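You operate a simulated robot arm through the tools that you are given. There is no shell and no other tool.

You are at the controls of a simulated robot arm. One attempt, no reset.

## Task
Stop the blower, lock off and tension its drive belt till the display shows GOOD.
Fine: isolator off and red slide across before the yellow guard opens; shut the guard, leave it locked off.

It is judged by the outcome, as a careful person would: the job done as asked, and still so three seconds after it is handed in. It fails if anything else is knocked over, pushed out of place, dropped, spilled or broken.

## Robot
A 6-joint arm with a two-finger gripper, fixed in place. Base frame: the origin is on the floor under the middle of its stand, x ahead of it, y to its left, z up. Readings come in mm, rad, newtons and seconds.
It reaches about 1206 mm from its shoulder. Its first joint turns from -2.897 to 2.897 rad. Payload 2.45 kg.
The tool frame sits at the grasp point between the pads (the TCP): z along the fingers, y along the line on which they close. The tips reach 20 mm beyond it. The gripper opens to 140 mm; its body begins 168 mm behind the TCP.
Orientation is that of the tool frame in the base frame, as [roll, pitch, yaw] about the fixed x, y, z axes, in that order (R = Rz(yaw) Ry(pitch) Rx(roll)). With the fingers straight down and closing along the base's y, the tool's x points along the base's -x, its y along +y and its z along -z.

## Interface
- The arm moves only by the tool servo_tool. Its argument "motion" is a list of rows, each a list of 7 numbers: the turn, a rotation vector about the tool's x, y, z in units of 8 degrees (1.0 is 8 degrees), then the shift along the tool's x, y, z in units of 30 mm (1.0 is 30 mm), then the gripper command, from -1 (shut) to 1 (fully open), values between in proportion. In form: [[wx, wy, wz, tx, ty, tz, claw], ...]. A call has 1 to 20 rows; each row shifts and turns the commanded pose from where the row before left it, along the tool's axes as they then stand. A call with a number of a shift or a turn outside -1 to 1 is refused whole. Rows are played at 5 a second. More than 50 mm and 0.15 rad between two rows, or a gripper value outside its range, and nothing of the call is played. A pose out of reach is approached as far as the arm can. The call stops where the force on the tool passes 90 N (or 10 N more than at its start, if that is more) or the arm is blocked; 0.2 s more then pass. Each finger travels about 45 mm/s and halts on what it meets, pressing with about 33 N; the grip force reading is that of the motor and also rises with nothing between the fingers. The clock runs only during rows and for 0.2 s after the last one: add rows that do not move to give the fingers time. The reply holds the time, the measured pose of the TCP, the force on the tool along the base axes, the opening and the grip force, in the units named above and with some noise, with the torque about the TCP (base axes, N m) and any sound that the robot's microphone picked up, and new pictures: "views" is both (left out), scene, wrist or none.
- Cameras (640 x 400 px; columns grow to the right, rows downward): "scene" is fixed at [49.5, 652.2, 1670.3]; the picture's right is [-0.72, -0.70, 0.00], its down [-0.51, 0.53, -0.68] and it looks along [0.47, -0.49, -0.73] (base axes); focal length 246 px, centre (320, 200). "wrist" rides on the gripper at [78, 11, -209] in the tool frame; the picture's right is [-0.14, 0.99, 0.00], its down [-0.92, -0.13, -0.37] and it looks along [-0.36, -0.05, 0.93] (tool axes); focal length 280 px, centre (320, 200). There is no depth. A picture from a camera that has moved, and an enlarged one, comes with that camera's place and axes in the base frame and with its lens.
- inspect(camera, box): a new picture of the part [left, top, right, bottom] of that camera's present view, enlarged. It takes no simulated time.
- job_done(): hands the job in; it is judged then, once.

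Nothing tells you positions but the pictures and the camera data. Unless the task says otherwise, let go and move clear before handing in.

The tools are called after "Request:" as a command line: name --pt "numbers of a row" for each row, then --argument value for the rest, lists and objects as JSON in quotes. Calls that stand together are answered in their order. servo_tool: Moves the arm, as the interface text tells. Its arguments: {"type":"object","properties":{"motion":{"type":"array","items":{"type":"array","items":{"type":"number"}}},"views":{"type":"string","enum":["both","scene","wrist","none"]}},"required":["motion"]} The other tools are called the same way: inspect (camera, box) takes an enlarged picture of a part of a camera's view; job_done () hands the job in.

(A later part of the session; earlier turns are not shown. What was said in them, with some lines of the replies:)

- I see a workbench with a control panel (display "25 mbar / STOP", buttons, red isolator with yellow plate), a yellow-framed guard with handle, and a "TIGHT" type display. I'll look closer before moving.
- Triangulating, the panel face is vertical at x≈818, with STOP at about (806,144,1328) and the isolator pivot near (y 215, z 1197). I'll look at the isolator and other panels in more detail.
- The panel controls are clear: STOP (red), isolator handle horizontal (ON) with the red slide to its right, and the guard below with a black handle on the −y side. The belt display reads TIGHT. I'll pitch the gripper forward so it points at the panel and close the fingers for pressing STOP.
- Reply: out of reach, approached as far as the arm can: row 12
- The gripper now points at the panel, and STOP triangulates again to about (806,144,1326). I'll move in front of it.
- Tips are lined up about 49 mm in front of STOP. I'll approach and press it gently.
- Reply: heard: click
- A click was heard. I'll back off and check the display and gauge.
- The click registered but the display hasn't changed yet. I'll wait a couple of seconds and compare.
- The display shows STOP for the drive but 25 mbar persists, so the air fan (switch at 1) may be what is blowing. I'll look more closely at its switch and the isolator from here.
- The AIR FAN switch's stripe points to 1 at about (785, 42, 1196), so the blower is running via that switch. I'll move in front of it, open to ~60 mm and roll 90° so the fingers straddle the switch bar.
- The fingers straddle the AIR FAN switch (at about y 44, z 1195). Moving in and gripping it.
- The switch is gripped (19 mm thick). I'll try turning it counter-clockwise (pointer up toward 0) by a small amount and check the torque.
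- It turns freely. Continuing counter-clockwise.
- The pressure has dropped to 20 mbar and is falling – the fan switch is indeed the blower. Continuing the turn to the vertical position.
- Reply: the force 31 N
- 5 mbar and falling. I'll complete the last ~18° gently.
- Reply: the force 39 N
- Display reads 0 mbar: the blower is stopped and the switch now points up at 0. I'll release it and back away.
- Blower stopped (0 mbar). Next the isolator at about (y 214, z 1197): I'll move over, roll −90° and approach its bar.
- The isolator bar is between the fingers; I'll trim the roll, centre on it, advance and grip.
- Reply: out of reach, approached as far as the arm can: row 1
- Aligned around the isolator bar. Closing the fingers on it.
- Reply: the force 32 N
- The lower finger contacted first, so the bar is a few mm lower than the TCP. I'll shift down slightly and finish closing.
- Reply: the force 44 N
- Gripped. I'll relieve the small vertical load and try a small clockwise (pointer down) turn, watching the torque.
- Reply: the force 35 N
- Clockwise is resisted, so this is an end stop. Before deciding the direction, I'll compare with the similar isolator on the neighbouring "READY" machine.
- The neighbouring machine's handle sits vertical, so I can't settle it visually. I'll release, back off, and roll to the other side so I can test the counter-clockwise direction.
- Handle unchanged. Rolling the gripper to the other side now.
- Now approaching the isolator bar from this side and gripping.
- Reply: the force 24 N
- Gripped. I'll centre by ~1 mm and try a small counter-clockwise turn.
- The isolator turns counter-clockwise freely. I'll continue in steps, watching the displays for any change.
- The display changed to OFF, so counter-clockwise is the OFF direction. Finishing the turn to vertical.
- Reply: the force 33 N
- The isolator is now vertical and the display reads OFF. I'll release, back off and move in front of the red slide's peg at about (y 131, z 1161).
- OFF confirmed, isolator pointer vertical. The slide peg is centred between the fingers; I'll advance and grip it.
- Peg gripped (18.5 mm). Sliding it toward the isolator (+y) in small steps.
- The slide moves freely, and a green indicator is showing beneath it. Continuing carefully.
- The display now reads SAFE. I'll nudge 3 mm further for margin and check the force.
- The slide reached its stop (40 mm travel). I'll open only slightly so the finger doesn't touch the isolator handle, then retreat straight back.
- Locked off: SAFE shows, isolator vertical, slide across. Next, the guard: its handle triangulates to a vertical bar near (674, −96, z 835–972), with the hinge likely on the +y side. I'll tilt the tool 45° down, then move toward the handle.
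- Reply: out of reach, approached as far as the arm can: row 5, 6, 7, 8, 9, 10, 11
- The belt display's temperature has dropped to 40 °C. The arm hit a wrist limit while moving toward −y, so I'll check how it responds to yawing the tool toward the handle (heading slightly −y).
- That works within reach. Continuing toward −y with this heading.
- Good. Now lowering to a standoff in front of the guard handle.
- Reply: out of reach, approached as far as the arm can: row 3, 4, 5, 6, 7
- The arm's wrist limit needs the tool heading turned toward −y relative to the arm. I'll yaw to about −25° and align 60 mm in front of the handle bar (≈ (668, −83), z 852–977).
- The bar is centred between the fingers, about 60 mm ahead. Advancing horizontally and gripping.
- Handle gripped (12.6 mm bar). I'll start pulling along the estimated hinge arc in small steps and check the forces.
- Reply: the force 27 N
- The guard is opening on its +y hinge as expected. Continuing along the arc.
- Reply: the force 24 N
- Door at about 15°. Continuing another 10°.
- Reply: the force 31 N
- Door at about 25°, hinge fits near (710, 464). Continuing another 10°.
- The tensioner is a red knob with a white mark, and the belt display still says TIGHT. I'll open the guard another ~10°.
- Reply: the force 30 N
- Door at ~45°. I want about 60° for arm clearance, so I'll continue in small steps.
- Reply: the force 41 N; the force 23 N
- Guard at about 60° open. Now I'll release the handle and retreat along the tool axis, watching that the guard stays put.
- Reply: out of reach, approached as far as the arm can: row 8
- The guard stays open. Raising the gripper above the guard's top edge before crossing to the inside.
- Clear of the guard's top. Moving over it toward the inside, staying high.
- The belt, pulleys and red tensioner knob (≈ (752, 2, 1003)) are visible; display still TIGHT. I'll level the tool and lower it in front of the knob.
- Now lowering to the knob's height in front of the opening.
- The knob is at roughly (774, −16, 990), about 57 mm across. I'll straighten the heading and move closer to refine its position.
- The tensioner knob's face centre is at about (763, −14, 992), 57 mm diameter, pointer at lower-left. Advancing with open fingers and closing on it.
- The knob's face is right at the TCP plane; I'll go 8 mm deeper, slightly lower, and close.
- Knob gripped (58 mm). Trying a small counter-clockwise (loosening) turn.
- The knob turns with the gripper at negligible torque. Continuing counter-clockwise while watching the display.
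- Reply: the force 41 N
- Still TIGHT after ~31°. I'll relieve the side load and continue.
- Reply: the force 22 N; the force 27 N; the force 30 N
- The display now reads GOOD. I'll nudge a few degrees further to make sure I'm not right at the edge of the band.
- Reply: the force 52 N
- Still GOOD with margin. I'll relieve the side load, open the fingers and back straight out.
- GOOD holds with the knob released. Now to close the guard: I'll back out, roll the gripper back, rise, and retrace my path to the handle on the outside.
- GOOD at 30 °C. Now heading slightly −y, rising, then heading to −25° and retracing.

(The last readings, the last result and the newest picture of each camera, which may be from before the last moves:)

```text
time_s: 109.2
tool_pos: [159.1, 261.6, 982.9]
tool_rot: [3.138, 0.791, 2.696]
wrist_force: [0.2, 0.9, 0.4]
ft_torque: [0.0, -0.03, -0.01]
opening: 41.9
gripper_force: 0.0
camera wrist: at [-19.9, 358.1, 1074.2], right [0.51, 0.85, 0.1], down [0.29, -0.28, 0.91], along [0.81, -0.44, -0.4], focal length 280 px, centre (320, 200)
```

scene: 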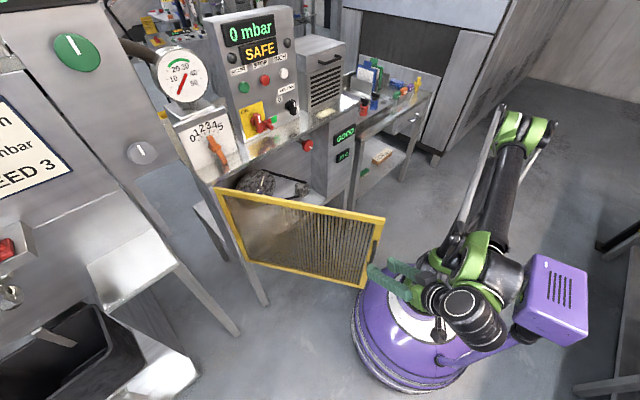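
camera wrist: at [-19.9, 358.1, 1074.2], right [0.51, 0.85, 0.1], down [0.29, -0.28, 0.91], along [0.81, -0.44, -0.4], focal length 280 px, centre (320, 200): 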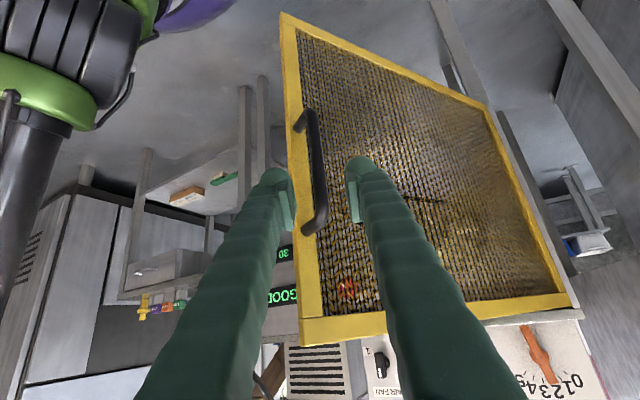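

Aligned with the handle as before. Advancing onto the bar and gripping it.

Request:
servo_tool --pt "0 0 0 0.027 -0.013 0.735 -0.4" --pt "0 0 0 0.027 -0.013 0.735 -0.4" --pt "0 0 0 0.027 -0.013 0.735 -0.4" --pt "0 0 0 0.027 -0.013 0.735 -0.4" --pt "0 0 0 0 0 0 -0.4" --pt "0 0 0 0 0 0 -0.7" --pt "0 0 0 0 0 0 -0.95" --pt "0 0 0 0 0 0 -0.95" --views "wrist"

```text
time_s: 111.0
tool_pos: [214.8, 234.2, 917.0]
tool_rot: [3.14, 0.792, 2.693]
wrist_force: [-3.6, -2.2, -2.7]
ft_torque: [-0.05, 0.05, -0.01]
opening: 12.8
gripper_force: 31.0
camera wrist: at [35.2, 331.3, 1007.8], right [0.51, 0.85, 0.1], down [0.29, -0.28, 0.91], along [0.81, -0.44, -0.39], focal length 280 px, centre (320, 200)
```

wrist: 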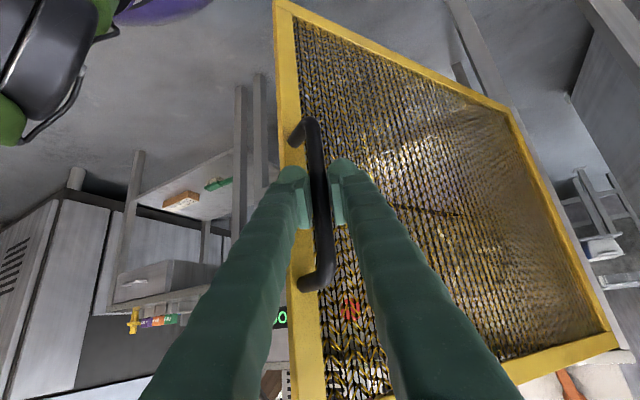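

Handle gripped. Retracing the arc to close the guard, first ~15°.

Request:
servo_tool --pt "0 0 0 -0.275 -0.309 0.278 -0.95" --pt "0 0 0 -0.275 -0.309 0.278 -0.95" --pt "0 0 0 -0.275 -0.309 0.278 -0.95" --pt "0 0 0 -0.319 -0.282 0.323 -0.95" --pt "0 0 0 -0.319 -0.282 0.323 -0.95" --pt "0 0 0 -0.319 -0.282 0.323 -0.95" --pt "0 0 0 -0.335 -0.24 0.339 -0.95" --pt "0 0 0 -0.335 -0.24 0.339 -0.95" --pt "0 0 0 -0.335 -0.24 0.339 -0.95" --views "scene"

```text
time_s: 113.0
tool_pos: [288.7, 117.4, 920.1]
tool_rot: [3.142, 0.793, 2.692]
wrist_force: [-10.9, -10.7, -3.3]
ft_torque: [-0.24, -0.11, 0.0]
opening: 12.7
gripper_force: 39.5
```

scene: 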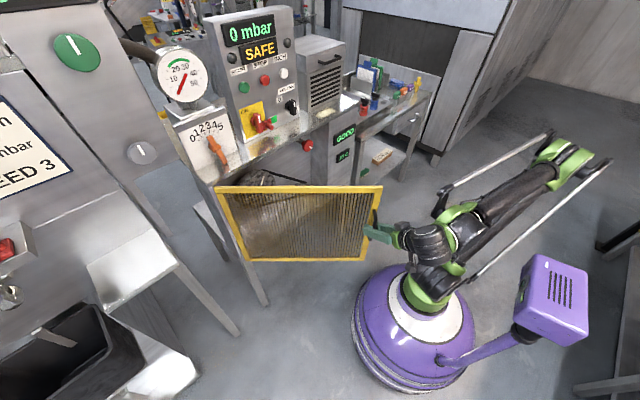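

Smooth. Continuing the arc through another 20°.

Request:
servo_tool --pt "0 0 0 -0.348 -0.21 0.353 -0.95" --pt "0 0 0 -0.348 -0.21 0.353 -0.95" --pt "0 0 0 -0.348 -0.2 0.353 -0.95" --pt "0 0 0 -0.359 -0.155 0.364 -0.95" --pt "0 0 0 -0.359 -0.155 0.364 -0.95" --pt "0 0 0 -0.359 -0.155 0.364 -0.95" --pt "0 0 0 -0.367 -0.11 0.372 -0.95" --pt "0 0 0 -0.367 -0.11 0.372 -0.95" --pt "0 0 0 -0.367 -0.11 0.372 -0.95" --pt "0 0 0 -0.373 -0.062 0.378 -0.95" --pt "0 0 0 -0.373 -0.062 0.378 -0.95" --pt "0 0 0 -0.373 -0.062 0.378 -0.95" --views "scene"

```text
time_s: 115.6
tool_pos: [434.3, -6.9, 921.1]
tool_rot: [-3.142, 0.795, 2.697]
wrist_force: [-7.2, -12.1, 26.9]
ft_torque: [-0.23, 0.04, 0.0]
opening: 13.0
gripper_force: 39.6
```

scene: 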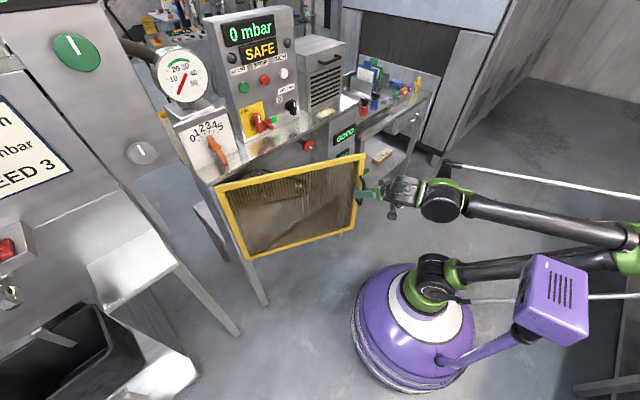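

Request:
servo_tool --pt "0 0 0 -0.41 -0.017 0.38 -0.95" --pt "0 0 0 -0.39 -0.017 0.38 -0.95" --pt "0 0 0 -0.38 -0.017 0.38 -0.95" --pt "0 0 0 -0.375 0.02 0.38 -0.95" --pt "0 0 0 -0.375 0.03 0.38 -0.95" --pt "0 0 0 -0.375 0.03 0.38 -0.95" --pt "0 0 0 -0.371 0.077 0.376 -0.95" --pt "0 0 0 -0.371 0.077 0.376 -0.95" --pt "0 0 0 -0.371 0.077 0.376 -0.95" --pt "0 0 0 -0.365 0.122 0.37 -0.95" --pt "0 0 0 -0.365 0.122 0.37 -0.95" --views "scene"

```text
time_s: 118.0
tool_pos: [599.9, -71.1, 922.4]
tool_rot: [3.141, 0.793, 2.695]
wrist_force: [-17.3, -75.2, 8.2]
ft_torque: [-1.06, 0.52, 0.23]
opening: 12.7
gripper_force: 39.1
```

scene: 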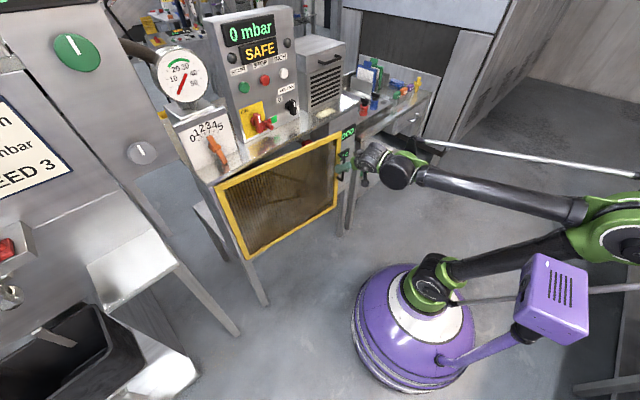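

A side load built up (path slightly inside the arc); I'll correct toward −y and finish closing slowly.

Request:
servo_tool --pt "0 0 0 -0.05 -0.15 0.05 -0.95" --pt "0 0 0 -0.258 0.1 0.261 -0.95" --pt "0 0 0 -0.258 0.11 0.261 -0.95" --views "none"

```text
time_s: 118.8
tool_pos: [622.4, -76.9, 920.5]
tool_rot: [3.138, 0.794, 2.695]
wrist_force: [-6.3, -40.3, 26.9]
ft_torque: [-0.7, 0.09, 0.14]
opening: 12.6
gripper_force: 39.0
```

Request:
servo_tool --pt "0 0 0 -0.3 0.05 0.261 -0.95" --pt "0 0 0 -0.275 0.11 0.261 -0.95" --pt "0 0 0 -0.258 0.13 0.261 -0.95" --views "none"

```text
time_s: 119.6
tool_pos: [658.0, -82.2, 921.6]
tool_rot: [3.138, 0.795, 2.695]
wrist_force: [-0.6, -20.1, 11.9]
ft_torque: [-0.19, 0.26, 0.05]
opening: 12.4
gripper_force: 38.8
```

Request:
servo_tool --pt "0 0 0 -0.09 0.05 0.085 -0.95" --pt "0 0 0 -0.09 0.055 0.085 -0.95" --pt "0 0 0 -0.085 0.055 0.085 -0.95" --pt "0 0 0 -0.085 0.055 0.085 -0.95" --pt "0 0 0 0 0 0 -0.95"

```text
time_s: 120.8
tool_pos: [673.3, -84.4, 921.5]
tool_rot: [3.14, 0.791, 2.693]
wrist_force: [1.1, -2.0, -22.9]
ft_torque: [-0.06, 0.02, 0.01]
opening: 12.4
gripper_force: 39.2
camera wrist: at [494.9, 13.3, 1012.5], right [0.51, 0.85, 0.1], down [0.29, -0.28, 0.91], along [0.81, -0.44, -0.39], focal length 280 px, centre (320, 200)
```

scene: 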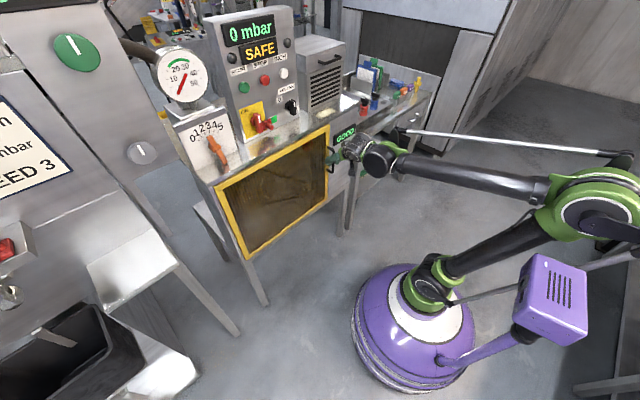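
wrist: 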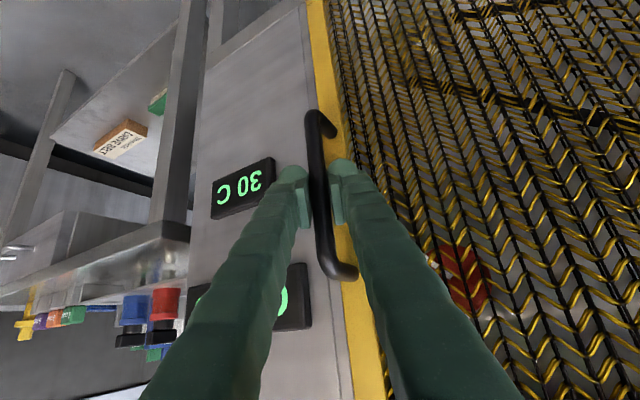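

Nearly shut; I'll push a few more millimetres to confirm it's against its stop.

Request:
servo_tool --pt "0 0 0 -0.065 0.04 0.065 -0.95" --pt "0 0 0 -0.065 0.04 0.065 -0.95" --pt "0 0 0 0 0 0 -0.95" --views "none"

Request:
inspect --camera "scene" --box '[290, 110, 370, 210]'

Request:
inspect --camera "scene" --box '[200, 110, 360, 270]'

```text
time_s: 121.6
tool_pos: [680.7, -87.0, 923.3]
tool_rot: [-3.141, 0.795, 2.697]
wrist_force: [-6.4, -23.9, 8.1]
ft_torque: [-0.25, 0.28, 0.09]
opening: 9.9
gripper_force: 37.3
```

```text
4.00 times, centred on (330, 160) of scene
camera zoom: at [49.5, 652.2, 1670.3], right [-0.72, -0.7, 0.0], down [-0.51, 0.53, -0.68], along [0.47, -0.49, -0.73], focal length 984 px, centre (280, 360)
```

zoom: 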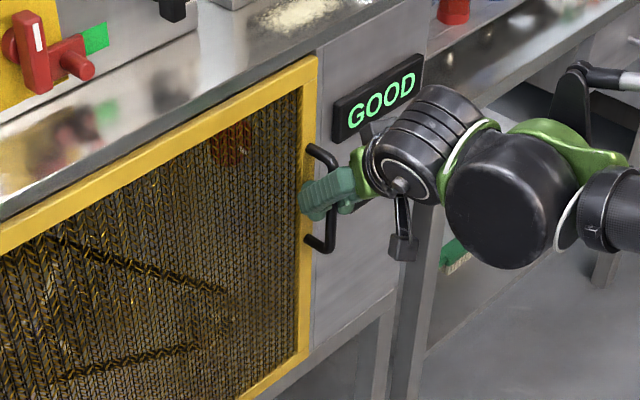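

```text
2.50 times, centred on (280, 190) of scene
camera zoom: at [49.5, 652.2, 1670.3], right [-0.72, -0.7, 0.0], down [-0.51, 0.53, -0.68], along [0.47, -0.49, -0.73], focal length 615 px, centre (420, 225)
```

zoom: 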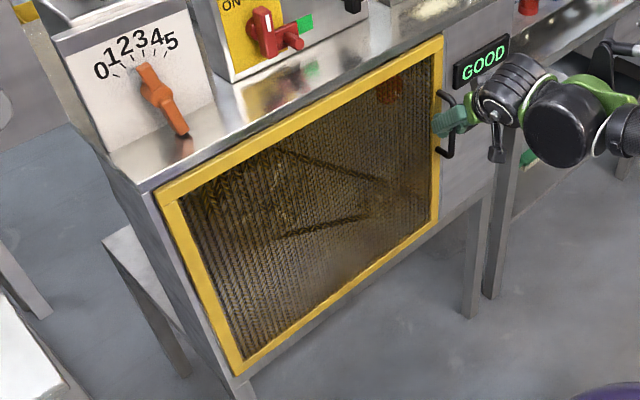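

The guard is back in its original closed position (frame corners match the first picture), and the display reads GOOD. Releasing the handle and backing off.

Request:
servo_tool --pt "0 0 0 0 0 0 -0.7" --pt "0 0 0 0 0 0 -0.35" --pt "0 0 0 0 0 0 -0.3" --pt "0 0 0 0.2 0 -0.2 -0.3" --pt "0 0 0 0.5 0 -0.5 -0.3" --pt "0 0 0 0.6 0 -0.6 -0.3" --pt "0 0 0 0.6 0 -0.6 -0.3" --pt "0 0 0 0.6 0 -0.6 -0.3" --pt "0 0 0 0 0 0 -0.3"

Request:
inspect --camera "scene" --box '[200, 110, 360, 270]'

Request:
inspect --camera "scene" --box '[210, 0, 370, 160]'

```text
time_s: 123.6
tool_pos: [586.0, -37.2, 919.2]
tool_rot: [-3.141, 0.793, 2.696]
wrist_force: [0.6, -1.2, 0.9]
ft_torque: [0.02, 0.04, 0.0]
opening: 49.0
gripper_force: 0.0
camera wrist: at [407.1, 59.4, 1010.9], right [0.51, 0.85, 0.1], down [0.29, -0.28, 0.91], along [0.81, -0.44, -0.39], focal length 280 px, centre (320, 200)
```

scene: 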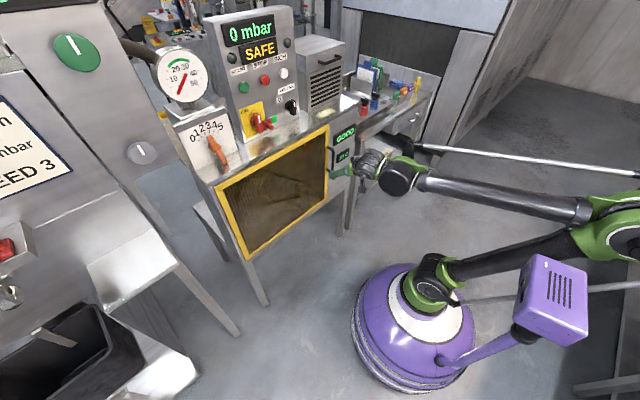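
wrist: 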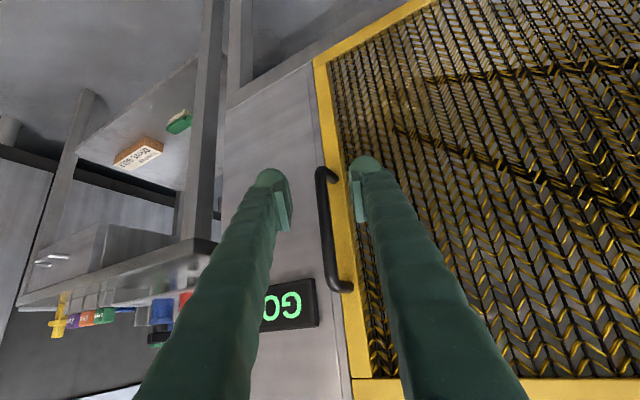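

```text
2.50 times, centred on (280, 190) of scene
camera zoom: at [49.5, 652.2, 1670.3], right [-0.72, -0.7, 0.0], down [-0.51, 0.53, -0.68], along [0.47, -0.49, -0.73], focal length 615 px, centre (420, 225)
```

zoom: 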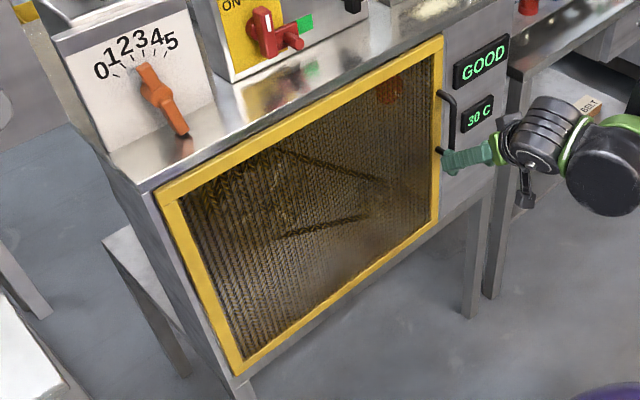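

```text
2.50 times, centred on (290, 80) of scene
camera zoom: at [49.5, 652.2, 1670.3], right [-0.72, -0.7, 0.0], down [-0.51, 0.53, -0.68], along [0.47, -0.49, -0.73], focal length 615 px, centre (395, 500)
```

zoom: 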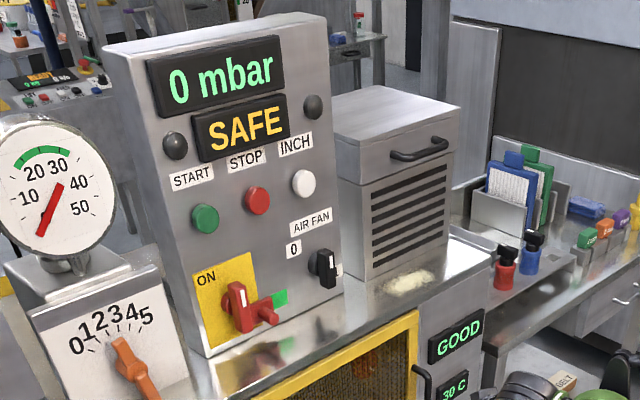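

Everything is in order: 0 mbar, SAFE, isolator vertical, slide across, guard shut, GOOD. I'll move clear and wait a few seconds to check that it holds.

Request:
servo_tool --pt "0 0 0 0 0 -0.9 -0.3" --pt "0 0 0 0 0 -0.9 -0.3" --pt "0 0 0 -0.6 0 -0.6 -0.3" --pt "0 0 0 -0.6 0 -0.6 -0.3" --pt "0 0 0 -0.6 0 -0.6 -0.3" --pt "0 0 0 -0.6 0 -0.6 -0.3" --pt "0 0 0 -0.6 0 -0.6 -0.3" --pt "0 0 0 0 0 0 -0.3" --pt "0 0 0 0 0 0 -0.3" --pt "0 0 0 0 0 0 -0.3" --pt "0 0 0 0 0 0 -0.3" --pt "0 0 0 0 0 0 -0.3" --pt "0 0 0 0 0 0 -0.3" --pt "0 0 0 0 0 0 -0.3" --pt "0 0 0 0 0 0 -0.3" --pt "0 0 0 0 0 0 -0.3" --pt "0 0 0 0 0 0 -0.3" --pt "0 0 0 0 0 0 -0.3"

Request:
inspect --camera "scene" --box '[210, 0, 370, 160]'

Request:
inspect --camera "scene" --box '[290, 110, 370, 210]'

```text
time_s: 127.4
tool_pos: [545.3, -20.5, 1085.7]
tool_rot: [3.14, 0.792, 2.695]
wrist_force: [-0.3, -1.6, -0.2]
ft_torque: [0.0, 0.01, 0.01]
opening: 49.0
gripper_force: 0.0
camera wrist: at [366.1, 76.2, 1176.2], right [0.51, 0.85, 0.1], down [0.29, -0.28, 0.91], along [0.81, -0.44, -0.39], focal length 280 px, centre (320, 200)
```

scene: 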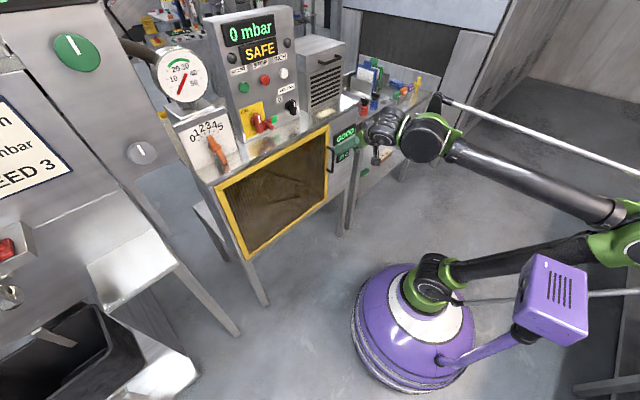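
wrist: 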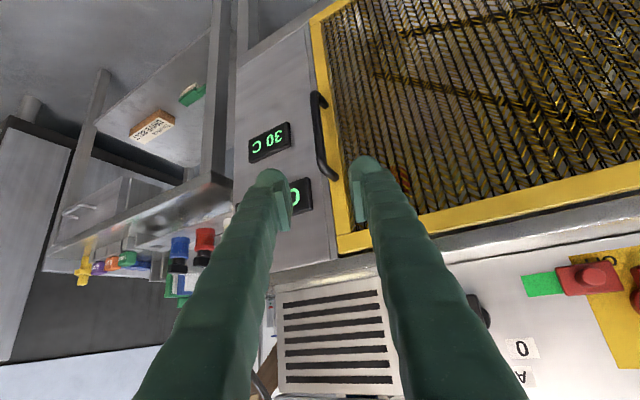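

```text
2.50 times, centred on (290, 80) of scene
camera zoom: at [49.5, 652.2, 1670.3], right [-0.72, -0.7, 0.0], down [-0.51, 0.53, -0.68], along [0.47, -0.49, -0.73], focal length 615 px, centre (395, 500)
```

zoom: 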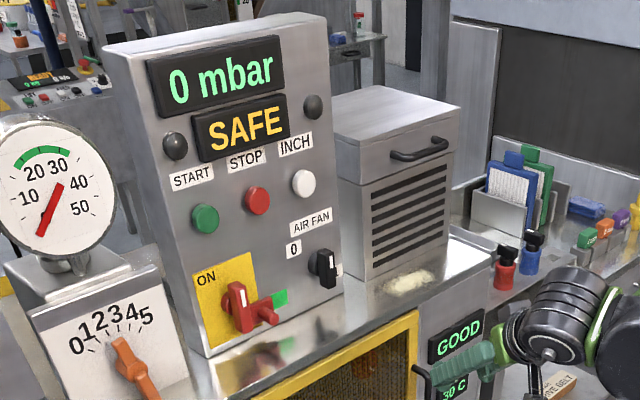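

```text
4.00 times, centred on (330, 160) of scene
camera zoom: at [49.5, 652.2, 1670.3], right [-0.72, -0.7, 0.0], down [-0.51, 0.53, -0.68], along [0.47, -0.49, -0.73], focal length 984 px, centre (280, 360)
```

zoom: 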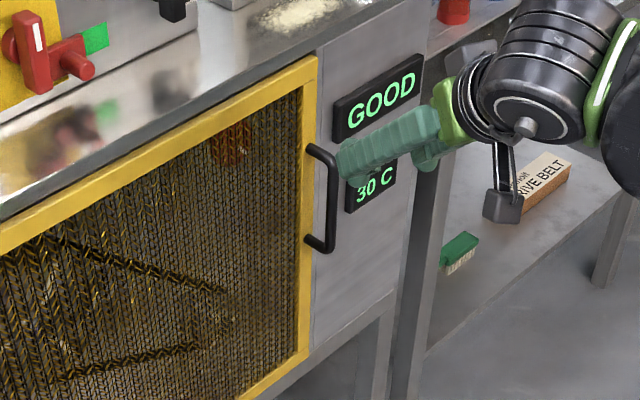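

The panel reads 0 mbar and SAFE, the isolator is off with the slide across, the guard is shut, and the belt display has stayed on GOOD with the arm clear. I'm handing the job in.

Request:
job_done

```text
The job is handed in.
```

The blower is stopped and locked off, and its drive belt display reads GOOD with the guard shut. I checked about four seconds after letting go of the guard, and nothing had moved or changed.

- **Blower:** The STOP button made no difference, because the panel already said STOP while the gauge still read 25 mbar. The AIR FAN switch was what kept it running, so I turned that to 0 and the pressure fell to 0 mbar.
- **Lock-off:** I turned the isolator to OFF and moved the red slide fully across before touching the guard. The panel reads SAFE, and I left it locked off.
- **Belt:** It was showing TIGHT. I turned the red tensioner knob about 95° anticlockwise; it reached GOOD a little before that, so there is some margin.
- **Guard:** I closed it by its handle, and its frame lines up with where it was at the start.

I saw nothing knocked, moved or dropped along the way.
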